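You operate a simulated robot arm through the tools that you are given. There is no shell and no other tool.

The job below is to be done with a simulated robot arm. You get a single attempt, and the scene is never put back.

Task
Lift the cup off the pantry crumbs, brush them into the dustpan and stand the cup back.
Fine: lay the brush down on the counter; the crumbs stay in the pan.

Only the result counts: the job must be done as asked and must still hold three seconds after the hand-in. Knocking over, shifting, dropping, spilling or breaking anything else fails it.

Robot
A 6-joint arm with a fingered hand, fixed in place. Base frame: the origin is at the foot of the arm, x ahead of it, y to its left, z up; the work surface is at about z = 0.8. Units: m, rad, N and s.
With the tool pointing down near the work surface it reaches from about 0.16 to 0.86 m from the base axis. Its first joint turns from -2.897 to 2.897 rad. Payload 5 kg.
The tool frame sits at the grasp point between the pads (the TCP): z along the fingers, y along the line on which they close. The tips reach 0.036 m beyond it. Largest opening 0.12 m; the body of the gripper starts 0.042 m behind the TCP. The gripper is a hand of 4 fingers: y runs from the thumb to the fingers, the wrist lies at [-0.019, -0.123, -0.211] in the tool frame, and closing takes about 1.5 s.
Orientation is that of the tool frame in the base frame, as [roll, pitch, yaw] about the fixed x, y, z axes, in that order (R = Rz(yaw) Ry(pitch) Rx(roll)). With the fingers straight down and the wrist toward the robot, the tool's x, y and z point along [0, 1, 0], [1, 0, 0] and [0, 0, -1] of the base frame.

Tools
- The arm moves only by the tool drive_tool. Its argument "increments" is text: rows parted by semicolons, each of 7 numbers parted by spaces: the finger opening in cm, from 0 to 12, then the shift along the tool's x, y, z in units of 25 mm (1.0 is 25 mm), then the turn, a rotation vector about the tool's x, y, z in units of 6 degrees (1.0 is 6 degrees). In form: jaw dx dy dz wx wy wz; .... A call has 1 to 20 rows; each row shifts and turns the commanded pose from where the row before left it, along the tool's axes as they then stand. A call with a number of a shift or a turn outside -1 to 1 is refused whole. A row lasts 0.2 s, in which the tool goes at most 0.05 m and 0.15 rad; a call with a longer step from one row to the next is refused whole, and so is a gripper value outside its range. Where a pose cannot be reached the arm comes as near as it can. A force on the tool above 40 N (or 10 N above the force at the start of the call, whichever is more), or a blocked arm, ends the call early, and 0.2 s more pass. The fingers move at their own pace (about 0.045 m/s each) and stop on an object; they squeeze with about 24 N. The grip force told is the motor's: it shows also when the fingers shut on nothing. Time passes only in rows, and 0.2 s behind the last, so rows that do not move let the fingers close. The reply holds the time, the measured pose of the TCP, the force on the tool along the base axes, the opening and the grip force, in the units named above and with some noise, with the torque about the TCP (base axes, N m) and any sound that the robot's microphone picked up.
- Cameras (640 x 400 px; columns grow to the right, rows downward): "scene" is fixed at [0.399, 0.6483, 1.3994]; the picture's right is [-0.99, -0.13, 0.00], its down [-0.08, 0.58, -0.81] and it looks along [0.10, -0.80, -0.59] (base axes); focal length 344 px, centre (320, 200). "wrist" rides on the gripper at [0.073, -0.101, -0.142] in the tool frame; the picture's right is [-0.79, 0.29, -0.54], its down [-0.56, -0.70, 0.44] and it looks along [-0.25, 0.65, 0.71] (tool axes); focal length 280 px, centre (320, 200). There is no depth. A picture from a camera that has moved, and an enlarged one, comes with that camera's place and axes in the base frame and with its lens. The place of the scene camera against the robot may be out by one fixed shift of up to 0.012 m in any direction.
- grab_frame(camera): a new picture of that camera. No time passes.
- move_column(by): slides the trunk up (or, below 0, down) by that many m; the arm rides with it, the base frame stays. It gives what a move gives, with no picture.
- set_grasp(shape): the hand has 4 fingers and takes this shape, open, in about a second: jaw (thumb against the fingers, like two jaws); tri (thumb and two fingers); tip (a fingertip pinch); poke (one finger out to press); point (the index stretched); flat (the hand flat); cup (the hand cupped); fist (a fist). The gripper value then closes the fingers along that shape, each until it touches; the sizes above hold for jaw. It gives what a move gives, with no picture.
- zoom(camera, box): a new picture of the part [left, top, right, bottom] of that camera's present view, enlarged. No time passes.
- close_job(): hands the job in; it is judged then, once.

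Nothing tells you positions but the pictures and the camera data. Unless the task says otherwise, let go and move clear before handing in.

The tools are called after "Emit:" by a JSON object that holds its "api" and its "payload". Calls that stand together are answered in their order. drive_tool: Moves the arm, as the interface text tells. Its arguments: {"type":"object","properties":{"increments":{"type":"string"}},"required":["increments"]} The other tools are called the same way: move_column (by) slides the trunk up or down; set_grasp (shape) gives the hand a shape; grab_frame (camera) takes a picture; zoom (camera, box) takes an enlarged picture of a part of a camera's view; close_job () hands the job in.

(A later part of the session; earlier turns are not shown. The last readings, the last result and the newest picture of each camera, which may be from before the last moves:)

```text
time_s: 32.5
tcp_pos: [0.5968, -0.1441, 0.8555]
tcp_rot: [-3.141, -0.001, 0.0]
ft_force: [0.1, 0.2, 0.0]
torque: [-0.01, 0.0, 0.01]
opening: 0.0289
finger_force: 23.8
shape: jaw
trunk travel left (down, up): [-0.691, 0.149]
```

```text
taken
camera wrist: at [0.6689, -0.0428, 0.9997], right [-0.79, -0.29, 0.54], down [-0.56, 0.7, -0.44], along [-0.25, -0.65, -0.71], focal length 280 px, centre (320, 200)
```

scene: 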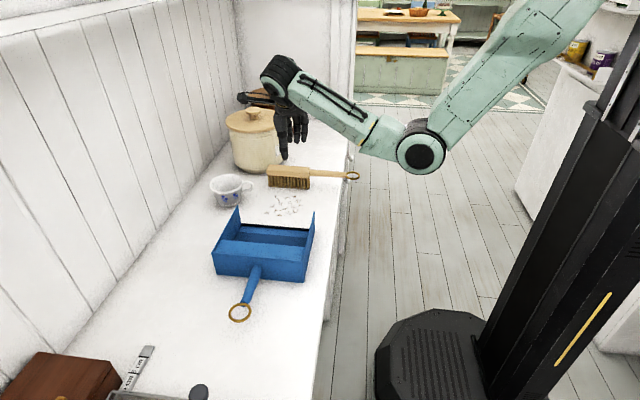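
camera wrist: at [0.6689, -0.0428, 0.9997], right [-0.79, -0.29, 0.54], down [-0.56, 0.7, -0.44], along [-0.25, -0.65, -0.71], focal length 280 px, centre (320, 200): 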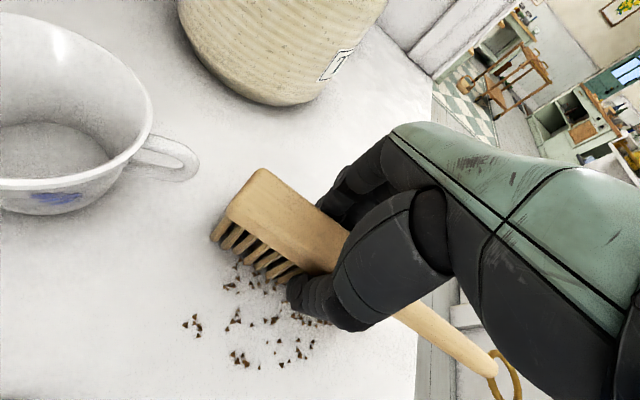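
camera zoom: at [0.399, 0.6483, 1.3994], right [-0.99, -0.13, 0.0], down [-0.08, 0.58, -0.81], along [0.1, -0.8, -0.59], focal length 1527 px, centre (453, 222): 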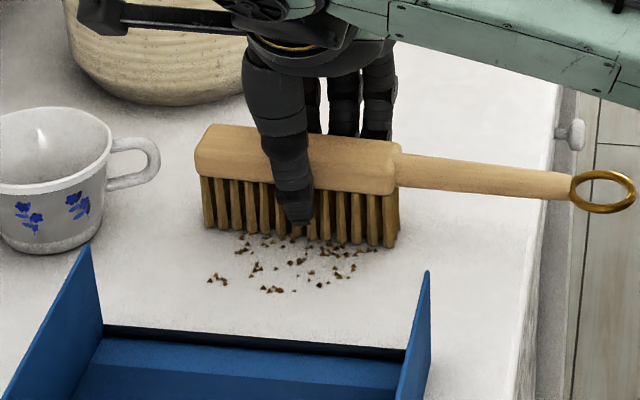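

The sweep works and nothing is left behind. I'll continue slowly toward the lip.

Emit:
{"api": "drive_tool", "payload": {"increments": "0 0 -0.3 0 0 0 0;0 0 -0.35 0 0 0 0;0 0 -0.35 0 0 0 0;0 0 -0.35 0 0 0 0;0 0 -0.35 0 0 0 0;0 0 -0.3 0 0 0 0;0 0 -0.2 0 0 0 0"}}

Emit:
{"api": "zoom", "payload": {"camera": "scene", "box": [220, 170, 340, 260]}}

Emit:
{"api": "grab_frame", "payload": {"camera": "wrist"}}

```text
time_s: 34.1
tcp_pos: [0.5961, -0.0893, 0.8566]
tcp_rot: [3.141, 0.0, 0.001]
ft_force: [-0.6, -0.4, 0.6]
torque: [0.01, -0.01, -0.01]
opening: 0.0291
finger_force: 24.4
shape: jaw
trunk travel left (down, up): [-0.691, 0.149]
```

```text
4.44 times, centred on (280, 215) of scene
camera zoom: at [0.399, 0.6483, 1.3994], right [-0.99, -0.13, 0.0], down [-0.08, 0.58, -0.81], along [0.1, -0.8, -0.59], focal length 1527 px, centre (498, 133)
```

zoom: 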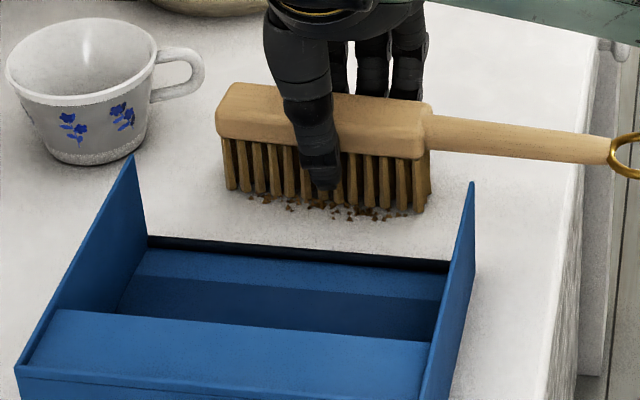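

```text
taken
camera wrist: at [0.6687, 0.0125, 0.9995], right [-0.79, -0.29, 0.54], down [-0.56, 0.7, -0.44], along [-0.25, -0.65, -0.71], focal length 280 px, centre (320, 200)
```

wrist: 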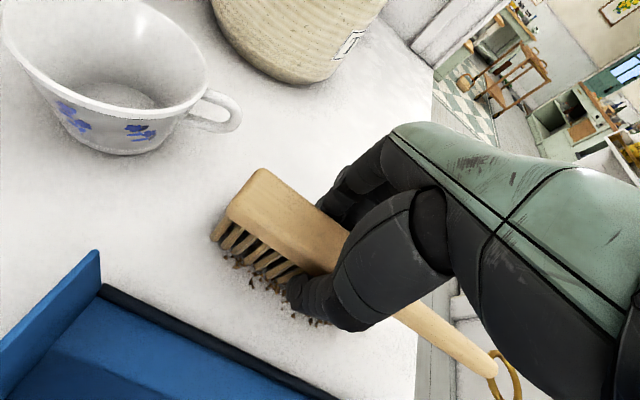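

Emit:
{"api": "zoom", "payload": {"camera": "scene", "box": [255, 195, 325, 230]}}

Emit:
{"api": "zoom", "payload": {"camera": "wrist", "box": [180, 180, 380, 400]}}

```text
9.14 times, centred on (290, 212) of scene
camera zoom: at [0.399, 0.6483, 1.3994], right [-0.99, -0.13, 0.0], down [-0.08, 0.58, -0.81], along [0.1, -0.8, -0.59], focal length 3142 px, centre (594, 86)
```

zoom: 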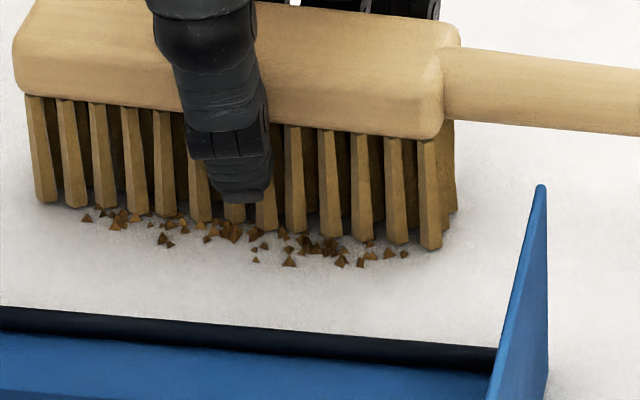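

```text
1.82 times, centred on (280, 290) of wrist
camera zoom: at [0.6687, 0.0125, 0.9995], right [-0.79, -0.29, 0.54], down [-0.56, 0.7, -0.44], along [-0.25, -0.65, -0.71], focal length 510 px, centre (393, 36)
```

zoom: 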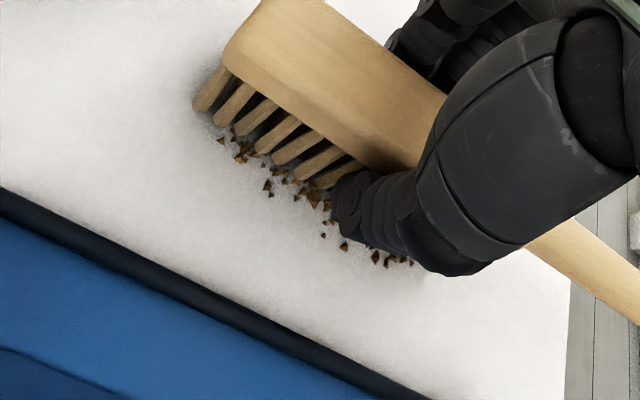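

The crumbs are gathered in a neat row about 5 cm from the lip. Before crossing, I want a close look at the lip's thickness and the pan wall.

Emit:
{"api": "zoom", "payload": {"camera": "scene", "box": [290, 200, 330, 250]}}

Emit:
{"api": "zoom", "payload": {"camera": "scene", "box": [225, 200, 275, 250]}}

Emit:
{"api": "zoom", "payload": {"camera": "wrist", "box": [60, 230, 180, 330]}}

```text
8.00 times, centred on (310, 225) of scene
camera zoom: at [0.399, 0.6483, 1.3994], right [-0.99, -0.13, 0.0], down [-0.08, 0.58, -0.81], along [0.1, -0.8, -0.59], focal length 2749 px, centre (400, 0)
```

zoom: 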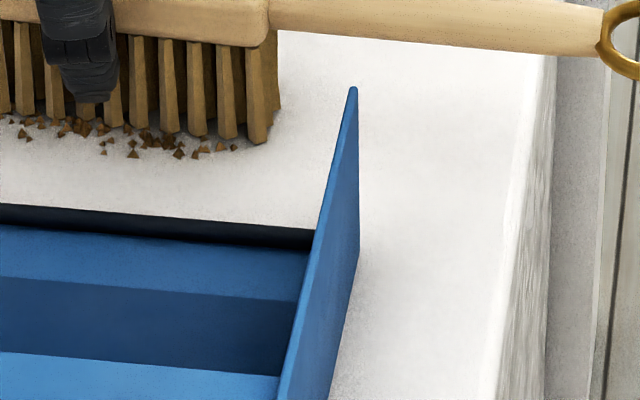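

```text
8.00 times, centred on (250, 225) of scene
camera zoom: at [0.399, 0.6483, 1.3994], right [-0.99, -0.13, 0.0], down [-0.08, 0.58, -0.81], along [0.1, -0.8, -0.59], focal length 2749 px, centre (880, 0)
```

zoom: 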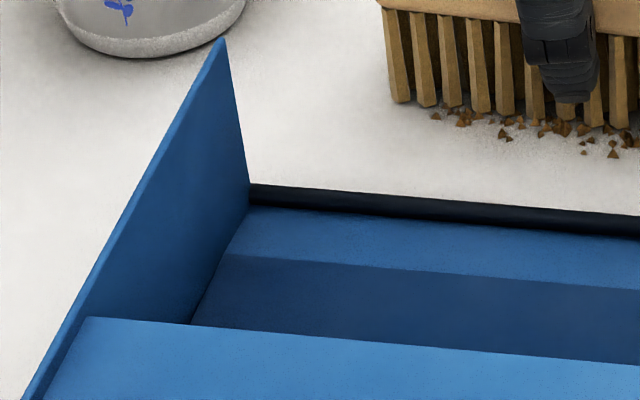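

```text
4.00 times, centred on (120, 280) of wrist
camera zoom: at [0.6687, 0.0125, 0.9995], right [-0.79, -0.29, 0.54], down [-0.56, 0.7, -0.44], along [-0.25, -0.65, -0.71], focal length 1122 px, centre (1120, -120)
```

zoom: 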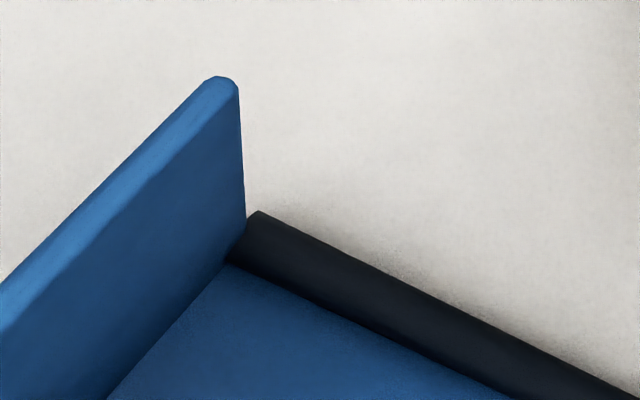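

The lip is a thin strip (outer edge y ≈ -0.023) and the pan floor looks nearly level with the counter. I'll push the row up to just before the lip.

Emit:
{"api": "drive_tool", "payload": {"increments": "0 0 -0.2 0 0 0 0;0 0 -0.3 0 0 0 0;0 0 -0.3 0 0 0 0;0 0 -0.3 0 0 0 0;0 0 -0.2 0 0 0 0;0 0 -0.2 0 0 0 0"}}

Emit:
{"api": "zoom", "payload": {"camera": "scene", "box": [235, 190, 335, 250]}}

Emit:
{"api": "zoom", "payload": {"camera": "wrist", "box": [140, 180, 400, 400]}}

```text
time_s: 35.5
tcp_pos: [0.5958, -0.0512, 0.856]
tcp_rot: [-3.141, -0.001, 0.0]
ft_force: [0.6, 0.1, 0.2]
torque: [-0.01, 0.0, 0.02]
opening: 0.0291
finger_force: 24.2
shape: jaw
trunk travel left (down, up): [-0.691, 0.149]
```

```text
6.40 times, centred on (285, 220) of scene
camera zoom: at [0.399, 0.6483, 1.3994], right [-0.99, -0.13, 0.0], down [-0.08, 0.58, -0.81], along [0.1, -0.8, -0.59], focal length 2200 px, centre (544, 72)
```

zoom: 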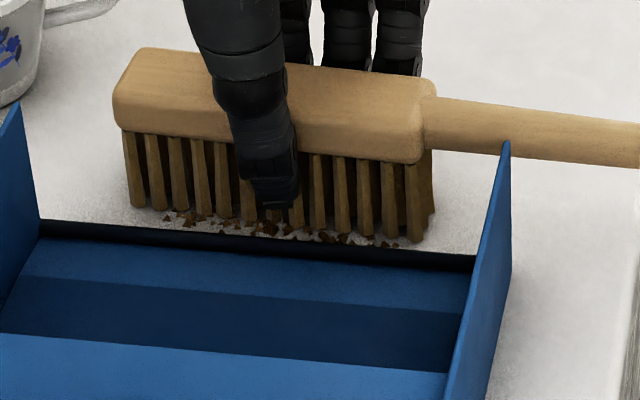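

```text
1.82 times, centred on (270, 290) of wrist
camera zoom: at [0.6685, 0.0489, 0.9992], right [-0.79, -0.29, 0.54], down [-0.56, 0.7, -0.44], along [-0.25, -0.65, -0.71], focal length 510 px, centre (411, 36)
```

zoom: 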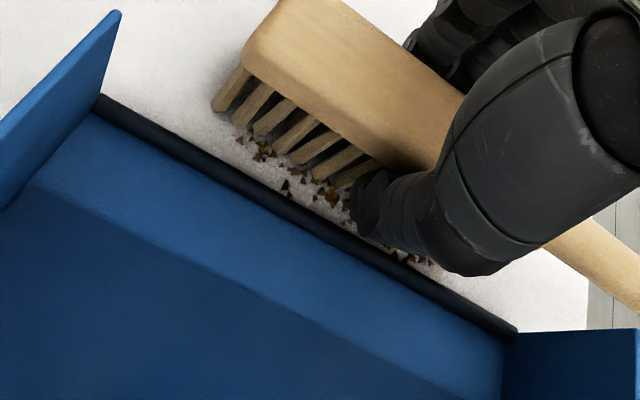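

Emit:
{"api": "zoom", "payload": {"camera": "scene", "box": [255, 210, 315, 240]}}

Emit:
{"api": "zoom", "payload": {"camera": "wrist", "box": [220, 230, 360, 350]}}

```text
10.67 times, centred on (285, 225) of scene
camera zoom: at [0.399, 0.6483, 1.3994], right [-0.99, -0.13, 0.0], down [-0.08, 0.58, -0.81], along [0.1, -0.8, -0.59], focal length 3666 px, centre (693, -67)
```

zoom: 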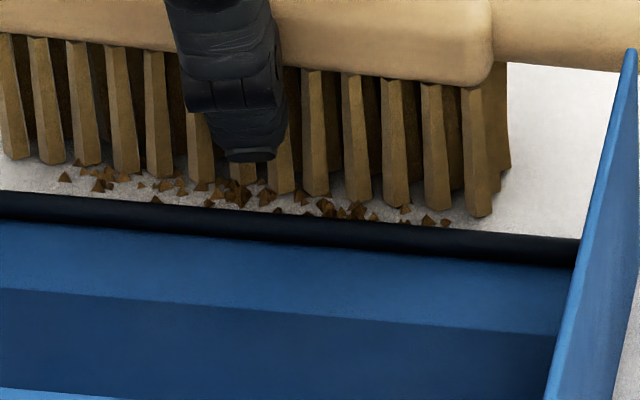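

```text
3.33 times, centred on (290, 290) of wrist
camera zoom: at [0.6685, 0.0489, 0.9992], right [-0.79, -0.29, 0.54], down [-0.56, 0.7, -0.44], along [-0.25, -0.65, -0.71], focal length 935 px, centre (420, -100)
```

zoom: 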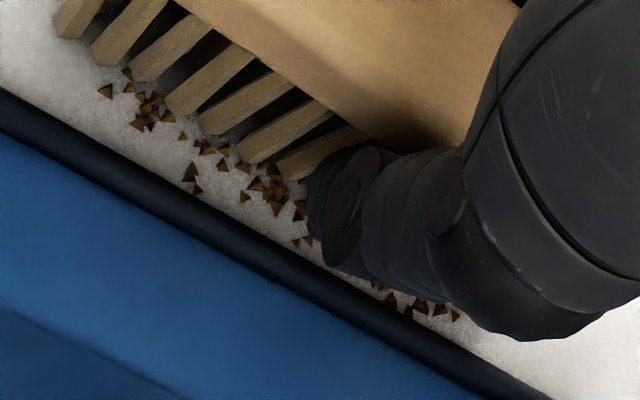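

The crumbs sit right against the lip. The brush seems turned about 3° in the hand, handle end forward, so I'll turn it the other way while creeping ahead. That makes the handle trail clear of the pan's side wall and lets the far end lead the crumbs in.

Emit:
{"api": "drive_tool", "payload": {"increments": "0 0 -0.1 -0.02 0 0 -0.4;0 0 -0.1 -0.02 0 0 -0.4;0 0 -0.06 0 0 0 -0.2;0 0 0 0 0 0 0"}}

Emit:
{"api": "zoom", "payload": {"camera": "scene", "box": [235, 190, 335, 250]}}

Emit:
{"api": "zoom", "payload": {"camera": "wrist", "box": [140, 180, 400, 400]}}

```text
time_s: 36.5
tcp_pos: [0.5971, -0.0463, 0.8572]
tcp_rot: [3.139, 0.001, 0.104]
ft_force: [0.5, 0.0, -0.3]
torque: [0.03, -0.02, -0.02]
opening: 0.029
finger_force: 24.1
shape: jaw
trunk travel left (down, up): [-0.691, 0.149]
```

```text
6.40 times, centred on (285, 220) of scene
camera zoom: at [0.399, 0.6483, 1.3994], right [-0.99, -0.13, 0.0], down [-0.08, 0.58, -0.81], along [0.1, -0.8, -0.59], focal length 2200 px, centre (544, 72)
```

zoom: 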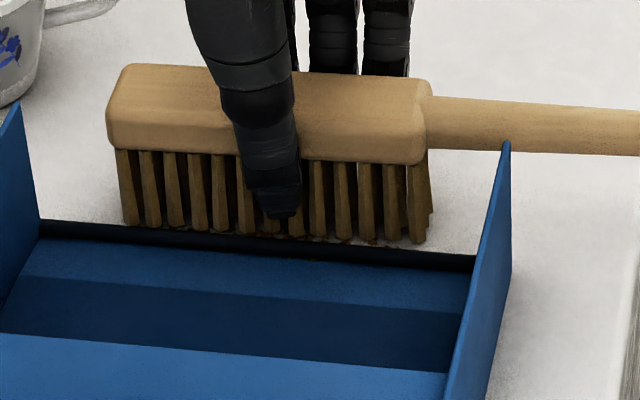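

```text
1.82 times, centred on (270, 290) of wrist
camera zoom: at [0.6577, 0.0624, 1.0], right [-0.75, -0.37, 0.54], down [-0.63, 0.64, -0.44], along [-0.18, -0.68, -0.71], focal length 510 px, centre (411, 36)
```

zoom: 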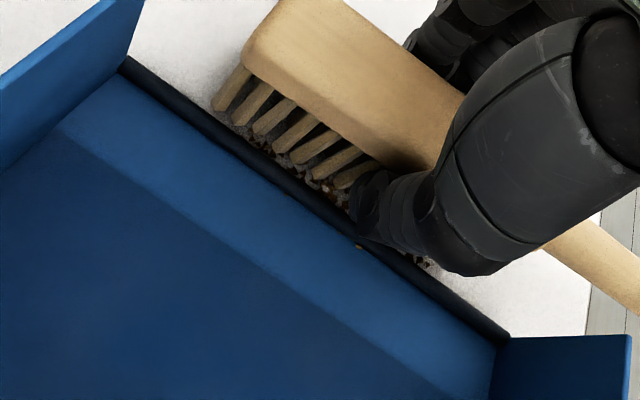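

Emit:
{"api": "zoom", "payload": {"camera": "scene", "box": [250, 210, 310, 240]}}

Emit:
{"api": "zoom", "payload": {"camera": "wrist", "box": [220, 220, 360, 350]}}

```text
10.67 times, centred on (280, 225) of scene
camera zoom: at [0.399, 0.6483, 1.3994], right [-0.99, -0.13, 0.0], down [-0.08, 0.58, -0.81], along [0.1, -0.8, -0.59], focal length 3666 px, centre (747, -67)
```

zoom: 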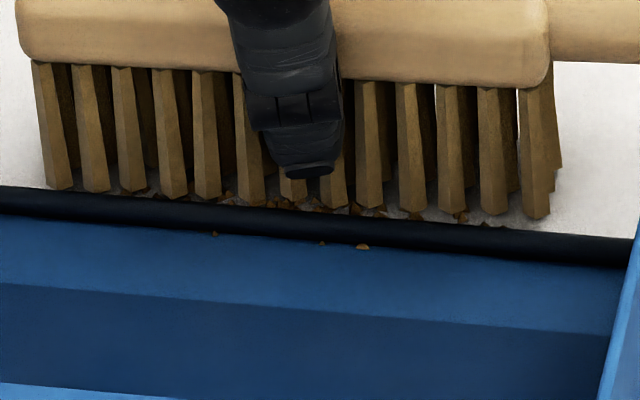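

```text
3.08 times, centred on (290, 285) of wrist
camera zoom: at [0.6577, 0.0624, 1.0], right [-0.75, -0.37, 0.54], down [-0.63, 0.64, -0.44], along [-0.18, -0.68, -0.71], focal length 863 px, centre (412, -62)
```

zoom: 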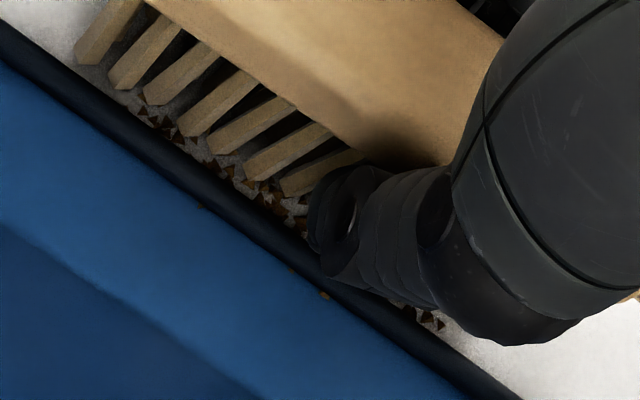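

Some crumbs are already coming through onto the pan's front strip, the pan hasn't moved, and the force is near zero. I'll continue the slow turn-and-push.

Emit:
{"api": "drive_tool", "payload": {"increments": "0 0.02 -0.12 0 0 0 -0.375;0 0.02 -0.12 0 0 0 -0.375;0 0.02 -0.12 0 0 0 -0.375;0 0.02 -0.12 0 0 0 -0.375;0 0 0 0 0 0 0"}}

Emit:
{"api": "zoom", "payload": {"camera": "scene", "box": [240, 200, 330, 250]}}

Emit:
{"api": "zoom", "payload": {"camera": "wrist", "box": [140, 180, 400, 400]}}

```text
time_s: 37.7
tcp_pos: [0.5957, -0.0333, 0.8563]
tcp_rot: [3.142, -0.001, 0.263]
ft_force: [0.8, -0.9, 1.3]
torque: [0.0, -0.05, -0.03]
opening: 0.0292
finger_force: 24.3
shape: jaw
trunk travel left (down, up): [-0.691, 0.149]
```

```text
7.11 times, centred on (285, 225) of scene
camera zoom: at [0.399, 0.6483, 1.3994], right [-0.99, -0.13, 0.0], down [-0.08, 0.58, -0.81], along [0.1, -0.8, -0.59], focal length 2444 px, centre (569, 22)
```

zoom: 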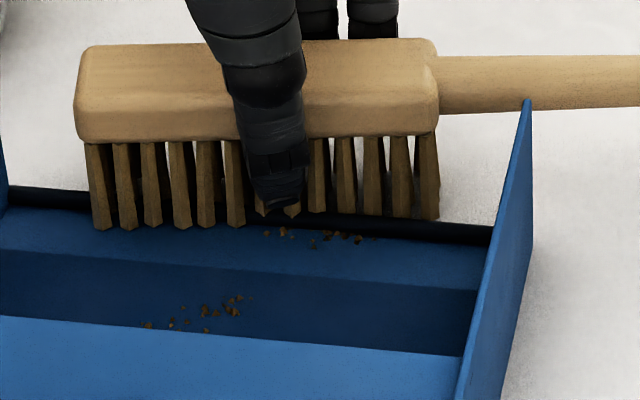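

```text
1.82 times, centred on (270, 290) of wrist
camera zoom: at [0.6394, 0.0832, 0.9999], right [-0.69, -0.48, 0.54], down [-0.72, 0.53, -0.44], along [-0.07, -0.7, -0.71], focal length 510 px, centre (411, 36)
```

zoom: 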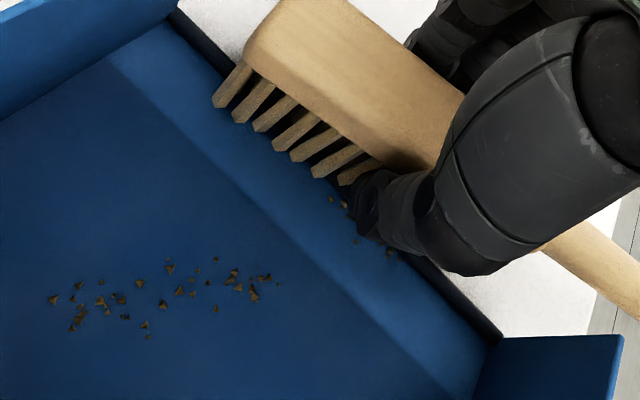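

Most of the crumbs have dropped onto the pan floor and the pan stays where it was. A few remain on the front strip near the thumb. I'll raise 1.5 mm and keep pushing while turning further.

Emit:
{"api": "drive_tool", "payload": {"increments": "0 0.045 -0.125 -0.02 0 0 -0.28;0 0.045 -0.125 -0.02 0 0 -0.28;0 0.045 -0.125 -0.02 0 0 -0.28;0 0.045 -0.125 0 0 0 -0.28;0 0.045 -0.125 0 0 0 -0.28;0 0.045 -0.125 0 0 0 -0.28;0 0 0 0 0 0 0"}}

Emit:
{"api": "zoom", "payload": {"camera": "scene", "box": [240, 200, 330, 250]}}

Emit:
{"api": "zoom", "payload": {"camera": "wrist", "box": [140, 180, 400, 400]}}

```text
time_s: 39.3
tcp_pos: [0.5961, -0.0141, 0.8586]
tcp_rot: [-3.141, -0.001, 0.438]
ft_force: [0.6, -0.4, 1.3]
torque: [0.01, -0.07, -0.02]
opening: 0.0292
finger_force: 24.1
shape: jaw
trunk travel left (down, up): [-0.691, 0.149]
```

```text
7.11 times, centred on (285, 225) of scene
camera zoom: at [0.399, 0.6483, 1.3994], right [-0.99, -0.13, 0.0], down [-0.08, 0.58, -0.81], along [0.1, -0.8, -0.59], focal length 2444 px, centre (569, 22)
```

zoom: 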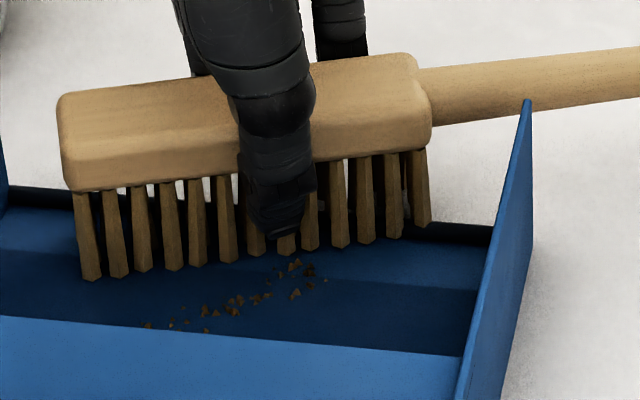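

```text
1.82 times, centred on (270, 290) of wrist
camera zoom: at [0.6188, 0.1084, 1.0015], right [-0.59, -0.6, 0.54], down [-0.8, 0.4, -0.44], along [0.05, -0.7, -0.71], focal length 510 px, centre (411, 36)
```

zoom: 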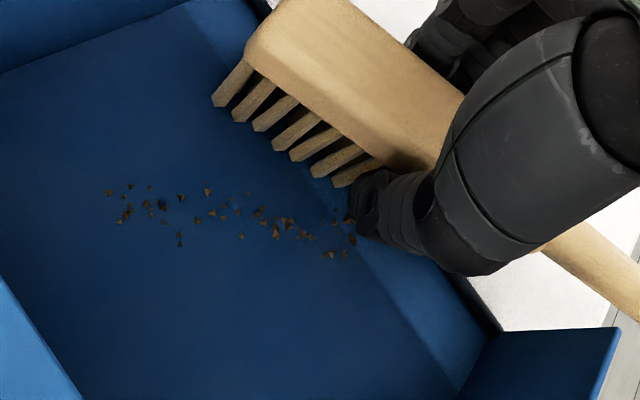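

Now nearly all crumbs are past the front strip on the pan floor. I'll give one more short push, raised slightly to unload the bristles, then lift to inspect what's left.

Emit:
{"api": "drive_tool", "payload": {"increments": "0 0.05 -0.11 -0.02 0 0 0;0 0.05 -0.11 -0.02 0 0 0;0 0.05 -0.11 0 0 0 0;0 0.05 -0.11 0 0 0 0;0 0 0 0 0 0 0"}}

Emit:
{"api": "zoom", "payload": {"camera": "scene", "box": [230, 200, 330, 260]}}

Emit:
{"api": "zoom", "payload": {"camera": "wrist", "box": [140, 180, 400, 400]}}

```text
time_s: 40.5
tcp_pos: [0.5965, -0.0027, 0.8585]
tcp_rot: [-3.141, 0.0, 0.438]
ft_force: [0.4, -0.4, -1.7]
torque: [0.01, -0.01, -0.01]
opening: 0.0289
finger_force: 23.9
shape: jaw
trunk travel left (down, up): [-0.691, 0.149]
```

```text
6.40 times, centred on (280, 230) of scene
camera zoom: at [0.399, 0.6483, 1.3994], right [-0.99, -0.13, 0.0], down [-0.08, 0.58, -0.81], along [0.1, -0.8, -0.59], focal length 2200 px, centre (576, 8)
```

zoom: 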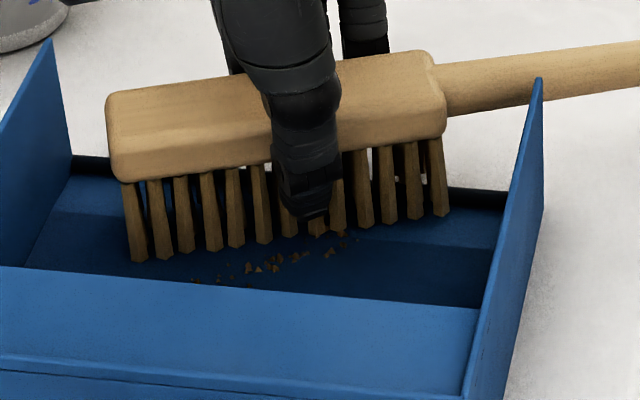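

```text
1.82 times, centred on (270, 290) of wrist
camera zoom: at [0.6189, 0.1203, 1.0023], right [-0.59, -0.6, 0.54], down [-0.8, 0.4, -0.44], along [0.05, -0.7, -0.71], focal length 510 px, centre (411, 36)
```

zoom: 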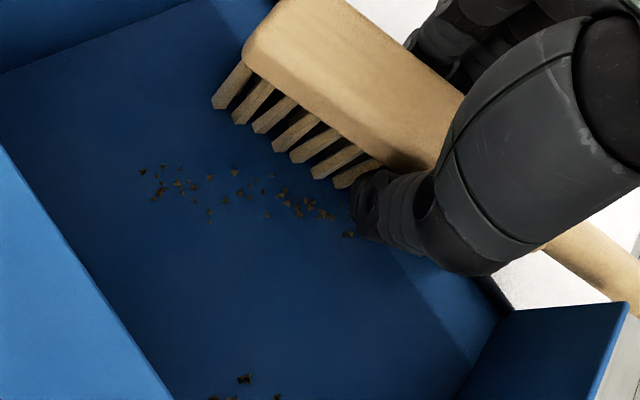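

The crumbs are well inside now and the brush hangs free. I'll lift straight up to see whether anything is left on the counter or the lip.

Emit:
{"api": "drive_tool", "payload": {"increments": "0 0 0 -0.2 0 0 0;0 0 0 -0.4 0 0 0;0 0 0 -0.6 0 0 0;0 0 0 -0.6 0 0 0;0 0 0 -0.6 0 0 0;0 0 0 -0.6 0 0 0;0 0 0 -0.2 0 0 0;0 0 0 0 0 0 0"}}

Emit:
{"api": "grab_frame", "payload": {"camera": "scene"}}

Emit:
{"api": "zoom", "payload": {"camera": "scene", "box": [220, 170, 340, 260]}}

Emit:
{"api": "grab_frame", "payload": {"camera": "wrist"}}

```text
time_s: 42.3
tcp_pos: [0.5945, -0.0005, 0.9394]
tcp_rot: [3.141, 0.001, 0.439]
ft_force: [-0.1, -0.5, -2.7]
torque: [0.0, -0.02, 0.01]
opening: 0.0292
finger_force: 23.3
shape: jaw
trunk travel left (down, up): [-0.691, 0.149]
```

```text
taken
```

scene: 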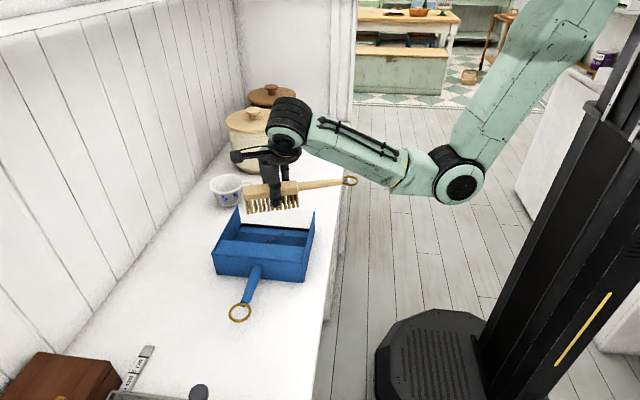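

```text
4.44 times, centred on (280, 215) of scene
camera zoom: at [0.399, 0.6483, 1.3994], right [-0.99, -0.13, 0.0], down [-0.08, 0.58, -0.81], along [0.1, -0.8, -0.59], focal length 1527 px, centre (498, 133)
```

zoom: 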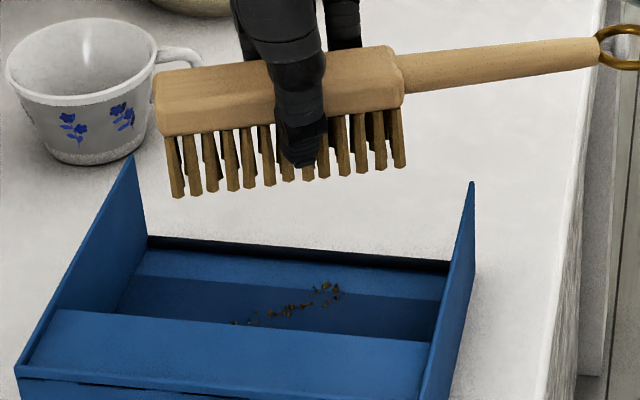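

```text
taken
camera wrist: at [0.6179, 0.1211, 1.0826], right [-0.59, -0.6, 0.54], down [-0.8, 0.4, -0.44], along [0.05, -0.7, -0.71], focal length 280 px, centre (320, 200)
```

wrist: 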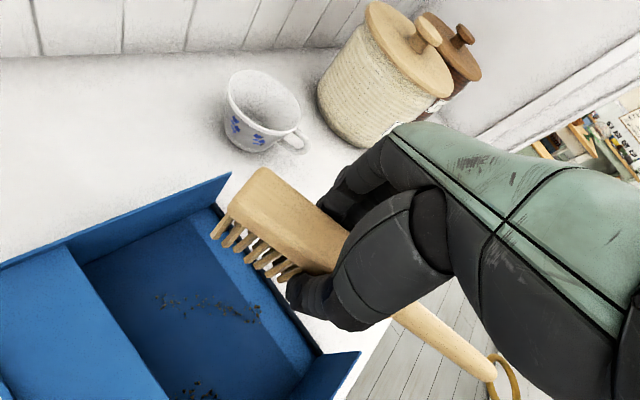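

Emit:
{"api": "zoom", "payload": {"camera": "scene", "box": [240, 220, 320, 260]}}

Emit:
{"api": "zoom", "payload": {"camera": "wrist", "box": [80, 220, 340, 400]}}

Emit:
{"api": "zoom", "payload": {"camera": "scene", "box": [225, 150, 335, 220]}}

```text
8.00 times, centred on (280, 240) of scene
camera zoom: at [0.399, 0.6483, 1.3994], right [-0.99, -0.13, 0.0], down [-0.08, 0.58, -0.81], along [0.1, -0.8, -0.59], focal length 2749 px, centre (640, -120)
```

zoom: 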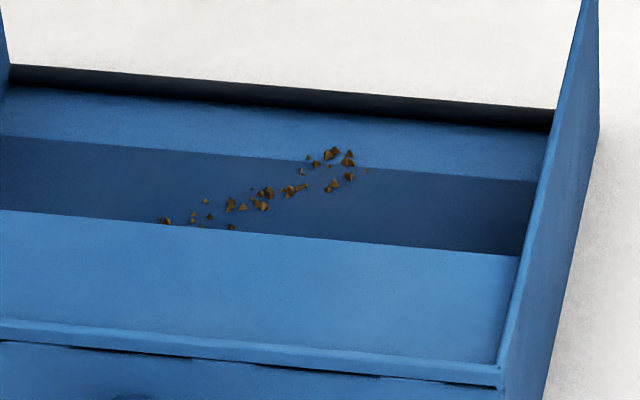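

```text
2.22 times, centred on (210, 310) of wrist
camera zoom: at [0.6179, 0.1211, 1.0826], right [-0.59, -0.6, 0.54], down [-0.8, 0.4, -0.44], along [0.05, -0.7, -0.71], focal length 623 px, centre (564, -44)
```

zoom: 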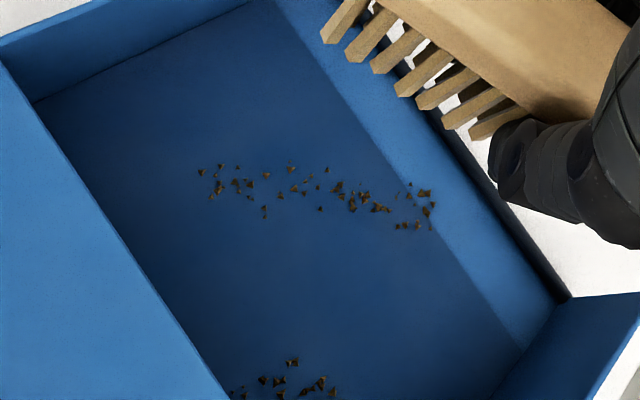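

```text
5.71 times, centred on (280, 185) of scene
camera zoom: at [0.399, 0.6483, 1.3994], right [-0.99, -0.13, 0.0], down [-0.08, 0.58, -0.81], along [0.1, -0.8, -0.59], focal length 1964 px, centre (549, 286)
```

zoom: 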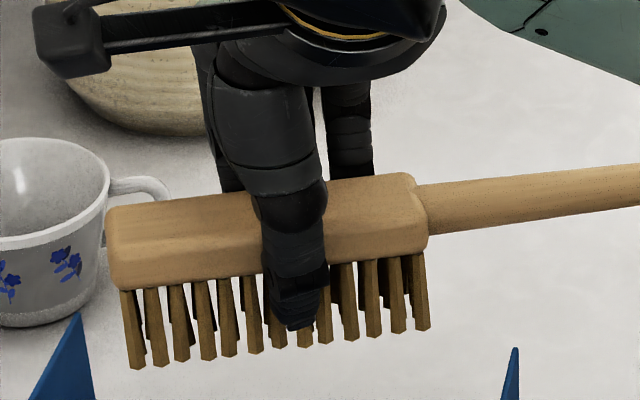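

The counter by the lip is clear and all visible crumbs are 3 cm or more inside the pan. I'll turn the brush straight again and carry it back above its original spot.

Emit:
{"api": "drive_tool", "payload": {"increments": "0 0 0 -0.2 0 0 0.7;0 0 0 -0.2 0 0 1;0 0 0 0 0 0 1;0 0 0 0 0 0 0.97;0 0 0.4 0 0 0 0;0 0 0.7 0 0 0 0;0 0 0.9 0 0 0 0;0 0 0.9 0 0 0 0;0 0 0.9 0 0 0 0;0 0 0.9 0 0 0 0;0 0 0.9 0 0 0 0;0 -0.04 0.9 0 0 0 0;0 -0.04 0.9 0 0 0 0;0 0 0.7 0 0 0 0;0 0 0.5 0 0 0 0;0 0 0.21 0 0 0 0;0 0 0 0 0 0 0"}}

Emit:
{"api": "grab_frame", "payload": {"camera": "scene"}}

Emit:
{"api": "zoom", "payload": {"camera": "scene", "box": [230, 120, 370, 220]}}

Emit:
{"api": "grab_frame", "payload": {"camera": "wrist"}}

```text
time_s: 45.9
tcp_pos: [0.6103, -0.2256, 0.9394]
tcp_rot: [3.14, -0.001, 0.055]
ft_force: [0.4, 0.2, -2.5]
torque: [-0.03, -0.02, -0.03]
opening: 0.0288
finger_force: 24.0
shape: jaw
out of reach, approached as far as the arm can: row 4
trunk travel left (down, up): [-0.691, 0.149]
```

```text
taken
```

scene: 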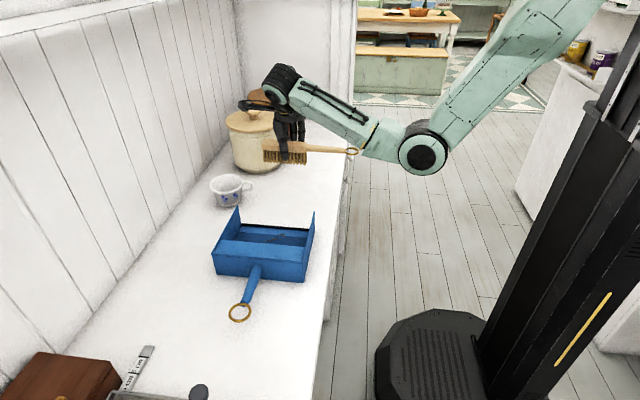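

```text
4.00 times, centred on (300, 170) of scene
camera zoom: at [0.399, 0.6483, 1.3994], right [-0.99, -0.13, 0.0], down [-0.08, 0.58, -0.81], along [0.1, -0.8, -0.59], focal length 1375 px, centre (400, 320)
```

zoom: 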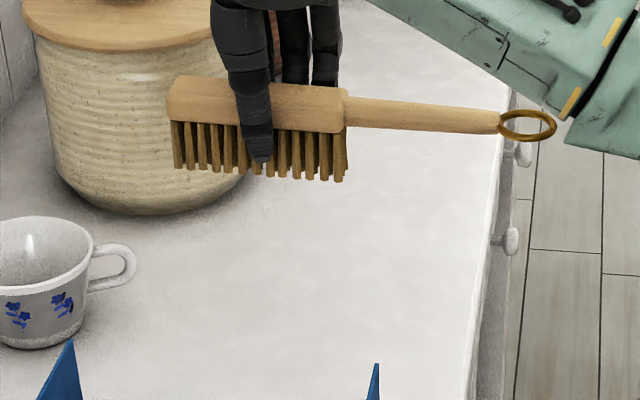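

```text
taken
camera wrist: at [0.6779, -0.1213, 1.0825], right [-0.77, -0.33, 0.54], down [-0.6, 0.67, -0.44], along [-0.22, -0.67, -0.71], focal length 280 px, centre (320, 200)
```

wrist: 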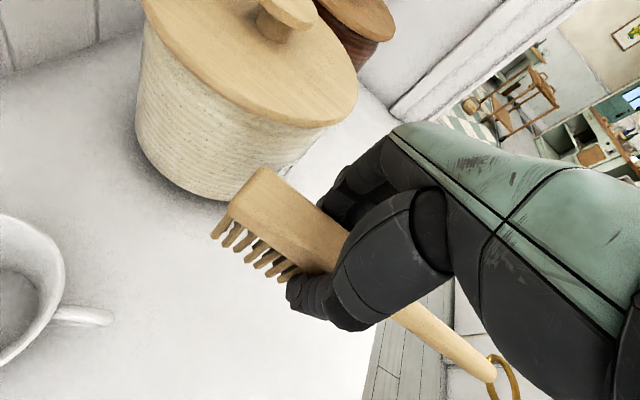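

The swept area is clean and the brush is level above its old place. I'll lower it, stopping just above the counter to check contact.

Emit:
{"api": "drive_tool", "payload": {"increments": "0 -0.12 -0.1 0.4 0 0 0;0 -0.12 -0.08 0.6 0 0 0;0 0 0 0.7 0 0 0;0 0 0 0.6 0 0 0;0 0 0 0.5 0 0 0;0 0 0 0.25 0 0 0;0 0 0 0.15 0 0 0;0 0 0 0 0 0 0"}}

Emit:
{"api": "zoom", "payload": {"camera": "scene", "box": [250, 150, 370, 220]}}

```text
time_s: 47.7
tcp_pos: [0.6049, -0.2227, 0.86]
tcp_rot: [3.141, 0.001, 0.052]
ft_force: [0.3, -0.4, -1.5]
torque: [0.01, 0.0, 0.02]
opening: 0.029
finger_force: 24.0
shape: jaw
trunk travel left (down, up): [-0.691, 0.149]
```

```text
5.33 times, centred on (310, 185) of scene
camera zoom: at [0.399, 0.6483, 1.3994], right [-0.99, -0.13, 0.0], down [-0.08, 0.58, -0.81], along [0.1, -0.8, -0.59], focal length 1833 px, centre (373, 280)
```

zoom: 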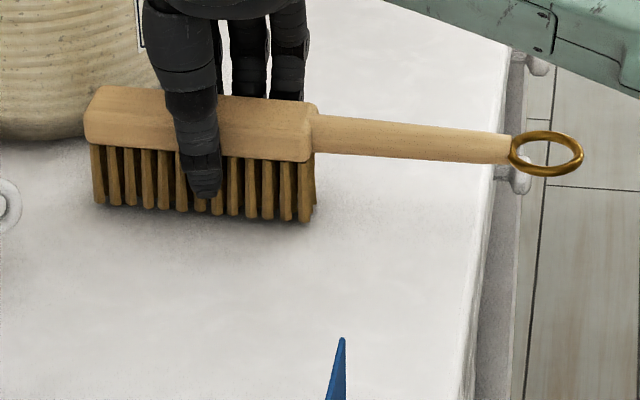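

Emit:
{"api": "drive_tool", "payload": {"increments": "0 0 0 0.05 0 0 0;0 0 0 0.05 0 0 0;0 0 0 0 0 0 0"}}

```text
time_s: 48.5
tcp_pos: [0.6035, -0.2218, 0.8579]
tcp_rot: [3.141, 0.0, 0.054]
ft_force: [-0.5, 0.2, -2.9]
torque: [0.0, 0.0, -0.01]
opening: 0.0288
finger_force: 24.0
shape: jaw
trunk travel left (down, up): [-0.691, 0.149]
```

The brush is still hanging with about 2.5 N on the hand, so I'll lower in tiny steps until the load drops.

Emit:
{"api": "drive_tool", "payload": {"increments": "0 0 0 0.04 0 0 0;0 0 0 0 0 0 0"}}

Emit:
{"api": "drive_tool", "payload": {"increments": "0 0 0 0.03 0 0 0;0 0 0 0 0 0 0"}}

```text
time_s: 49.1
tcp_pos: [0.6042, -0.2213, 0.8569]
tcp_rot: [-3.141, 0.0, 0.055]
ft_force: [-0.6, 0.9, -2.0]
torque: [-0.02, 0.0, 0.0]
opening: 0.0292
finger_force: 24.3
shape: jaw
trunk travel left (down, up): [-0.691, 0.149]
```

```text
time_s: 49.7
tcp_pos: [0.6039, -0.2218, 0.8566]
tcp_rot: [-3.141, 0.002, 0.055]
ft_force: [0.2, -0.5, 0.5]
torque: [0.02, 0.02, 0.02]
opening: 0.0291
finger_force: 24.1
shape: jaw
trunk travel left (down, up): [-0.691, 0.149]
```

The load has gone from about -2.5 N to zero, so the brush rests on the counter. I'll open the hand gently.

Emit:
{"api": "drive_tool", "payload": {"increments": "3.2 0 0 0 0 0 0;3.6 0 0 0 0 0 0;4.2 0 0 0 0 0 0;5 0 0 0 0 0 0;6 0 0 0 0 0 0;7 0 0 0 0 0 0;8 0 0 0 0 0 0;8 0 0 0 0 0 0;8 0 0 0 0 0 0"}}

Emit:
{"api": "zoom", "payload": {"camera": "scene", "box": [250, 150, 370, 220]}}

```text
time_s: 51.7
tcp_pos: [0.604, -0.222, 0.8576]
tcp_rot: [-3.141, -0.001, 0.054]
ft_force: [0.4, -0.1, -0.3]
torque: [-0.01, 0.01, -0.01]
opening: 0.0795
finger_force: 0.1
shape: jaw
trunk travel left (down, up): [-0.691, 0.149]
```

```text
5.33 times, centred on (310, 185) of scene
camera zoom: at [0.399, 0.6483, 1.3994], right [-0.99, -0.13, 0.0], down [-0.08, 0.58, -0.81], along [0.1, -0.8, -0.59], focal length 1833 px, centre (373, 280)
```

zoom: 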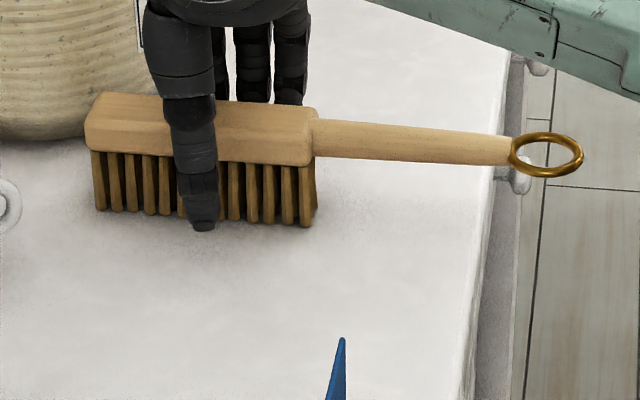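

The brush stands on its bristles just as at the start. I'll rise straight up clear of it.

Emit:
{"api": "drive_tool", "payload": {"increments": "8 0 0 -0.3 0 0 0;8 0 0 -0.6 0 0 0;8 0 0 -0.8 0 0 0;8 0 0 -0.8 0 0 0;8 0 0 -0.8 0 0 0;8 0 0 -0.5 0 0 0.25;8 0 0 -0.3 0 0 0.25;8 0 0 0 0 0 0"}}

Emit:
{"api": "grab_frame", "payload": {"camera": "scene"}}

Emit:
{"api": "grab_frame", "payload": {"camera": "wrist"}}

Emit:
{"api": "zoom", "payload": {"camera": "scene", "box": [195, 150, 335, 260]}}

```text
time_s: 53.5
tcp_pos: [0.6056, -0.2219, 0.9592]
tcp_rot: [-3.141, -0.001, 0.001]
ft_force: [-1.4, -1.0, 0.1]
torque: [0.0, 0.01, 0.02]
opening: 0.0795
finger_force: 0.1
shape: jaw
trunk travel left (down, up): [-0.691, 0.149]
```

```text
taken
```

scene: 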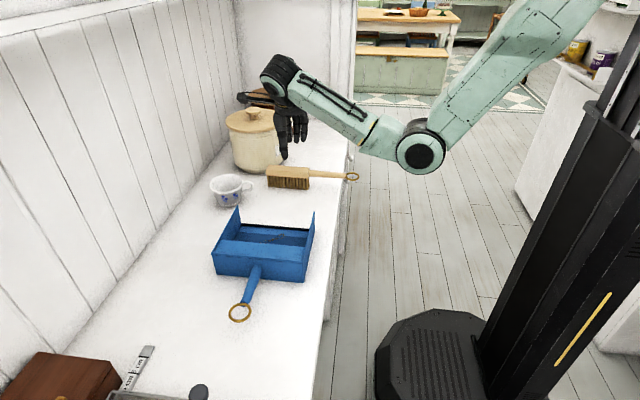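

```text
taken
camera wrist: at [0.6775, -0.1215, 1.1016], right [-0.79, -0.29, 0.54], down [-0.56, 0.7, -0.44], along [-0.25, -0.65, -0.71], focal length 280 px, centre (320, 200)
```

wrist: 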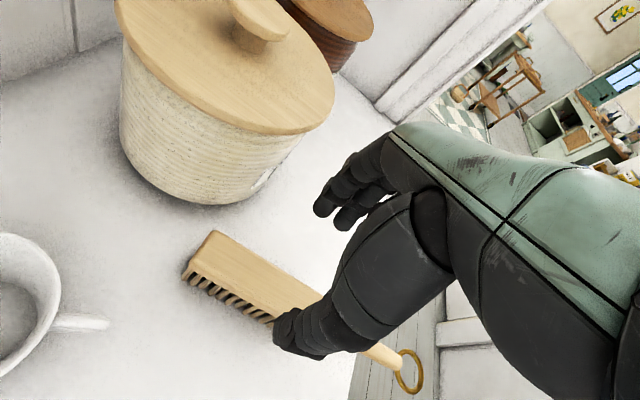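

```text
3.64 times, centred on (265, 205) of scene
camera zoom: at [0.399, 0.6483, 1.3994], right [-0.99, -0.13, 0.0], down [-0.08, 0.58, -0.81], along [0.1, -0.8, -0.59], focal length 1250 px, centre (520, 182)
```

zoom: 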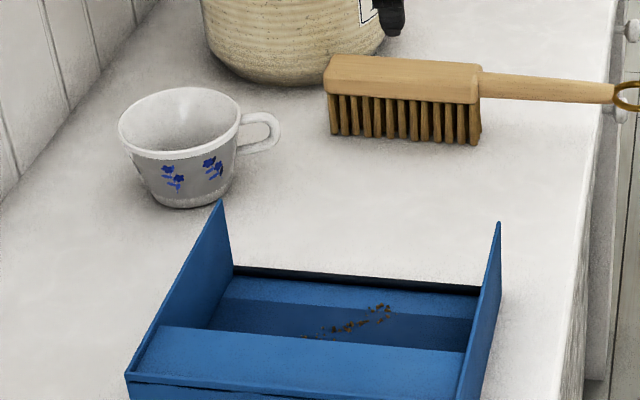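

The counter is clean, the crumbs stay in the pan and the brush lies at its old spot. Now I'll open the hand and go back over the parked cup.

Emit:
{"api": "drive_tool", "payload": {"increments": "9 0 -0.4 0 0 0 0;10 0 -0.8 0 0 0 0;11 0 -0.9 0 0 0 0;12 0 -0.9 0 0 0 0;12 0 -0.8 0 0 0 0;12 0 -0.34 0 0 0 0;12 0.4 0 0 0 0 0;12 0.7 0 0 0 0 0;12 0.9 0 0 0 0 0;12 0.9 0 0 0 0 0;12 0.9 0 0 0 0 0;12 0.9 0 0 0 0 0;12 0.8 0 0 0 0 0;12 0.5 0 0 0 0 0;12 0.36 0 0 0 0 0;12 0 0 0 0 0 0"}}

Emit:
{"api": "grab_frame", "payload": {"camera": "wrist"}}

Emit:
{"api": "zoom", "payload": {"camera": "scene", "box": [170, 100, 330, 220]}}

```text
time_s: 56.9
tcp_pos: [0.7642, -0.1173, 0.9601]
tcp_rot: [-3.141, 0.0, 0.001]
ft_force: [-0.6, -1.1, -0.3]
torque: [0.01, 0.02, 0.02]
opening: 0.1197
finger_force: 0.0
shape: jaw
trunk travel left (down, up): [-0.691, 0.149]
```

```text
taken
camera wrist: at [0.8365, -0.0157, 1.1034], right [-0.79, -0.29, 0.54], down [-0.56, 0.7, -0.44], along [-0.25, -0.65, -0.71], focal length 280 px, centre (320, 200)
```

wrist: 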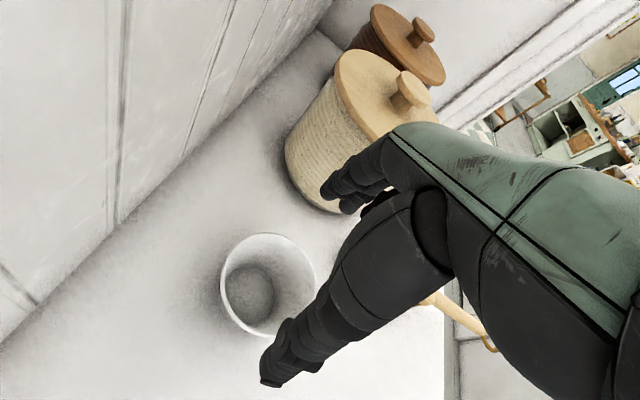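

```text
3.33 times, centred on (250, 160) of scene
camera zoom: at [0.399, 0.6483, 1.3994], right [-0.99, -0.13, 0.0], down [-0.08, 0.58, -0.81], along [0.1, -0.8, -0.59], focal length 1146 px, centre (553, 333)
```

zoom: 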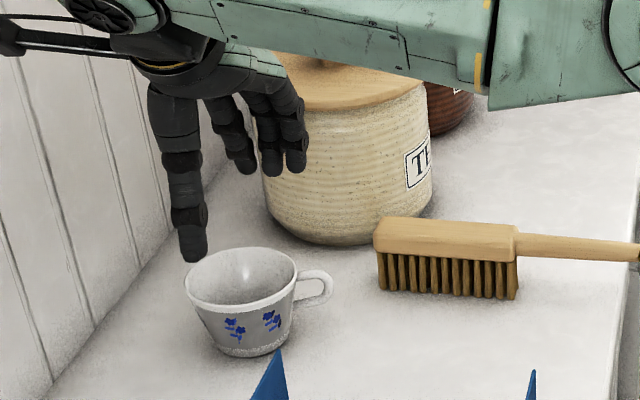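

The cup is still centred under the hand. I'll lower the trunk a little for reach, then descend with the arm.

Emit:
{"api": "move_column", "payload": {"by": -0.03}}

Emit:
{"api": "drive_tool", "payload": {"increments": "12 0 0.04 0.4 0 0 0;12 0 0 0.5 0 0 0;12 0 0 0.6 0 0 0;12 0 0 0.5 0 0 0;12 0 0 0.4 0 0 0;12 0 0 0.3 0 0 0;12 0 0 0.15 0 0 0;12 0 0 0 0 0 0"}}

Emit:
{"api": "zoom", "payload": {"camera": "scene", "box": [200, 140, 290, 210]}}

Emit:
{"api": "grab_frame", "payload": {"camera": "wrist"}}

```text
time_s: 57.6
tcp_pos: [0.7636, -0.1168, 0.9308]
tcp_rot: [-3.141, 0.001, 0.0]
ft_force: [-0.6, -0.7, 0.2]
torque: [-0.04, -0.02, 0.01]
opening: 0.1192
finger_force: 0.1
shape: jaw
trunk travel left (down, up): [-0.661, 0.179]
```

```text
time_s: 59.4
tcp_pos: [0.7627, -0.1184, 0.8607]
tcp_rot: [3.14, 0.0, 0.003]
ft_force: [0.2, 0.5, -0.4]
torque: [0.01, -0.05, 0.02]
opening: 0.1197
finger_force: 0.0
shape: jaw
trunk travel left (down, up): [-0.661, 0.179]
```

```text
5.71 times, centred on (245, 175) of scene
camera zoom: at [0.399, 0.6483, 1.3994], right [-0.99, -0.13, 0.0], down [-0.08, 0.58, -0.81], along [0.1, -0.8, -0.59], focal length 1964 px, centre (749, 343)
```

zoom: 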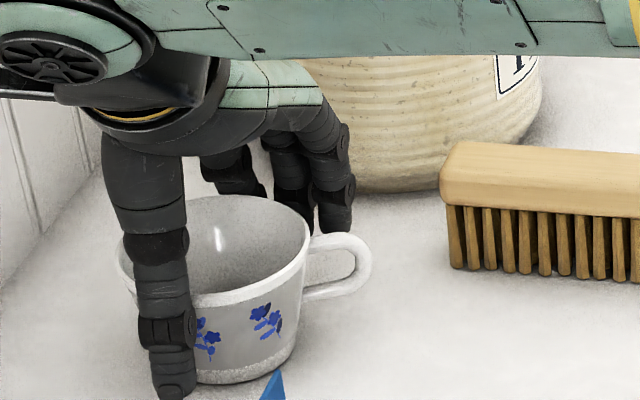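

```text
taken
camera wrist: at [0.8357, -0.0167, 1.0023], right [-0.79, -0.29, 0.54], down [-0.56, 0.7, -0.44], along [-0.25, -0.65, -0.71], focal length 280 px, centre (320, 200)
```

wrist: 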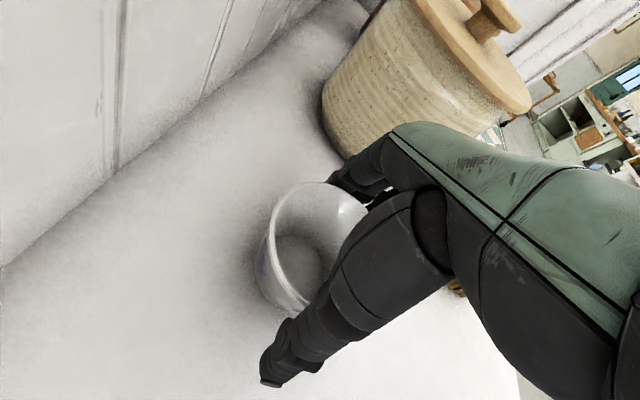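

Clear on both sides with no contact. I'll go down 3 mm more and close on the cup.

Emit:
{"api": "drive_tool", "payload": {"increments": "12 0.05 -0.02 0.06 0 0 0;12 0.05 -0.02 0.06 0 0 0;12 0 0 0 0 0 0;11 0 0 0 0 0 0;10 0 0 0 0 0 0;9 0 0 0 0 0 0;8 0 0 0 0 0 0;7 0 0 0 0 0 0;6 0 0 0 0 0 0;6 0 0 0 0 0 0;6 0 0 0 0 0 0;6 0 0 0 0 0 0"}}

Emit:
{"api": "zoom", "payload": {"camera": "scene", "box": [200, 140, 290, 210]}}

```text
time_s: 62.0
tcp_pos: [0.7668, -0.1163, 0.8557]
tcp_rot: [-3.14, -0.001, 0.003]
ft_force: [-0.3, 0.0, -0.4]
torque: [0.0, 0.02, 0.01]
opening: 0.0712
finger_force: 24.4
shape: jaw
trunk travel left (down, up): [-0.661, 0.179]
```

```text
5.71 times, centred on (245, 175) of scene
camera zoom: at [0.399, 0.6483, 1.3994], right [-0.99, -0.13, 0.0], down [-0.08, 0.58, -0.81], along [0.1, -0.8, -0.59], focal length 1964 px, centre (749, 343)
```

zoom: 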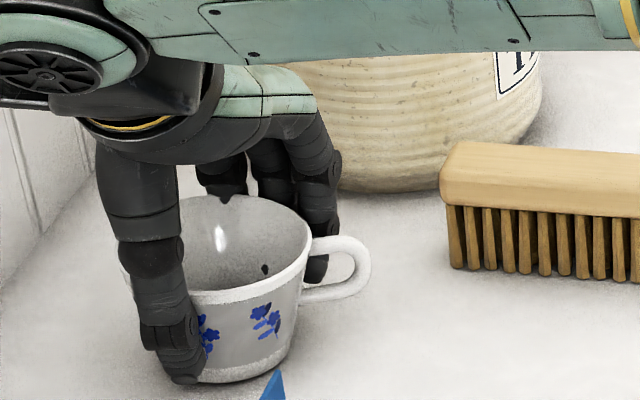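

It's holding at 24 N with the thumb curled lower on the taper this time, and the cup hasn't shifted. I'll test with a small lift before carrying.

Emit:
{"api": "drive_tool", "payload": {"increments": "6 0 0 -0.1 0 0 0;6 0 0 -0.2 0 0 0;6 0 0 -0.3 0 0 0;6 0 0 0 0 0 0"}}

Emit:
{"api": "zoom", "payload": {"camera": "scene", "box": [200, 140, 290, 210]}}

Emit:
{"api": "grab_frame", "payload": {"camera": "wrist"}}

```text
time_s: 63.0
tcp_pos: [0.7658, -0.1168, 0.8702]
tcp_rot: [-3.14, 0.001, 0.002]
ft_force: [0.0, 0.1, -1.8]
torque: [-0.01, 0.0, 0.0]
opening: 0.0713
finger_force: 24.1
shape: jaw
trunk travel left (down, up): [-0.661, 0.179]
```

```text
5.71 times, centred on (245, 175) of scene
camera zoom: at [0.399, 0.6483, 1.3994], right [-0.99, -0.13, 0.0], down [-0.08, 0.58, -0.81], along [0.1, -0.8, -0.59], focal length 1964 px, centre (749, 343)
```

zoom: 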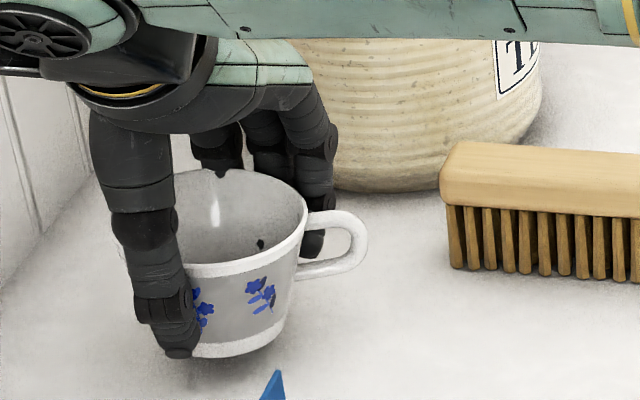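

```text
taken
camera wrist: at [0.8388, -0.0159, 1.0136], right [-0.79, -0.29, 0.54], down [-0.56, 0.7, -0.44], along [-0.25, -0.65, -0.71], focal length 280 px, centre (320, 200)
```

wrist: 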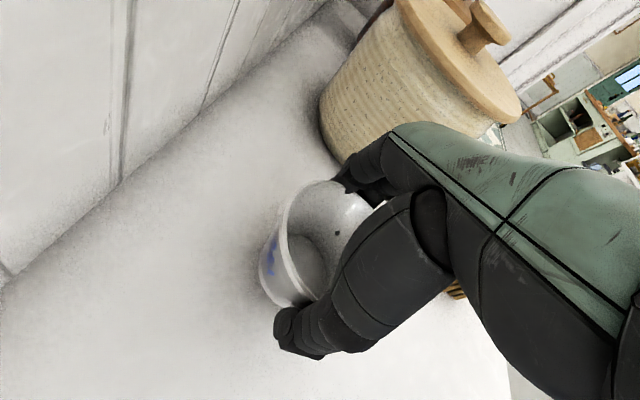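

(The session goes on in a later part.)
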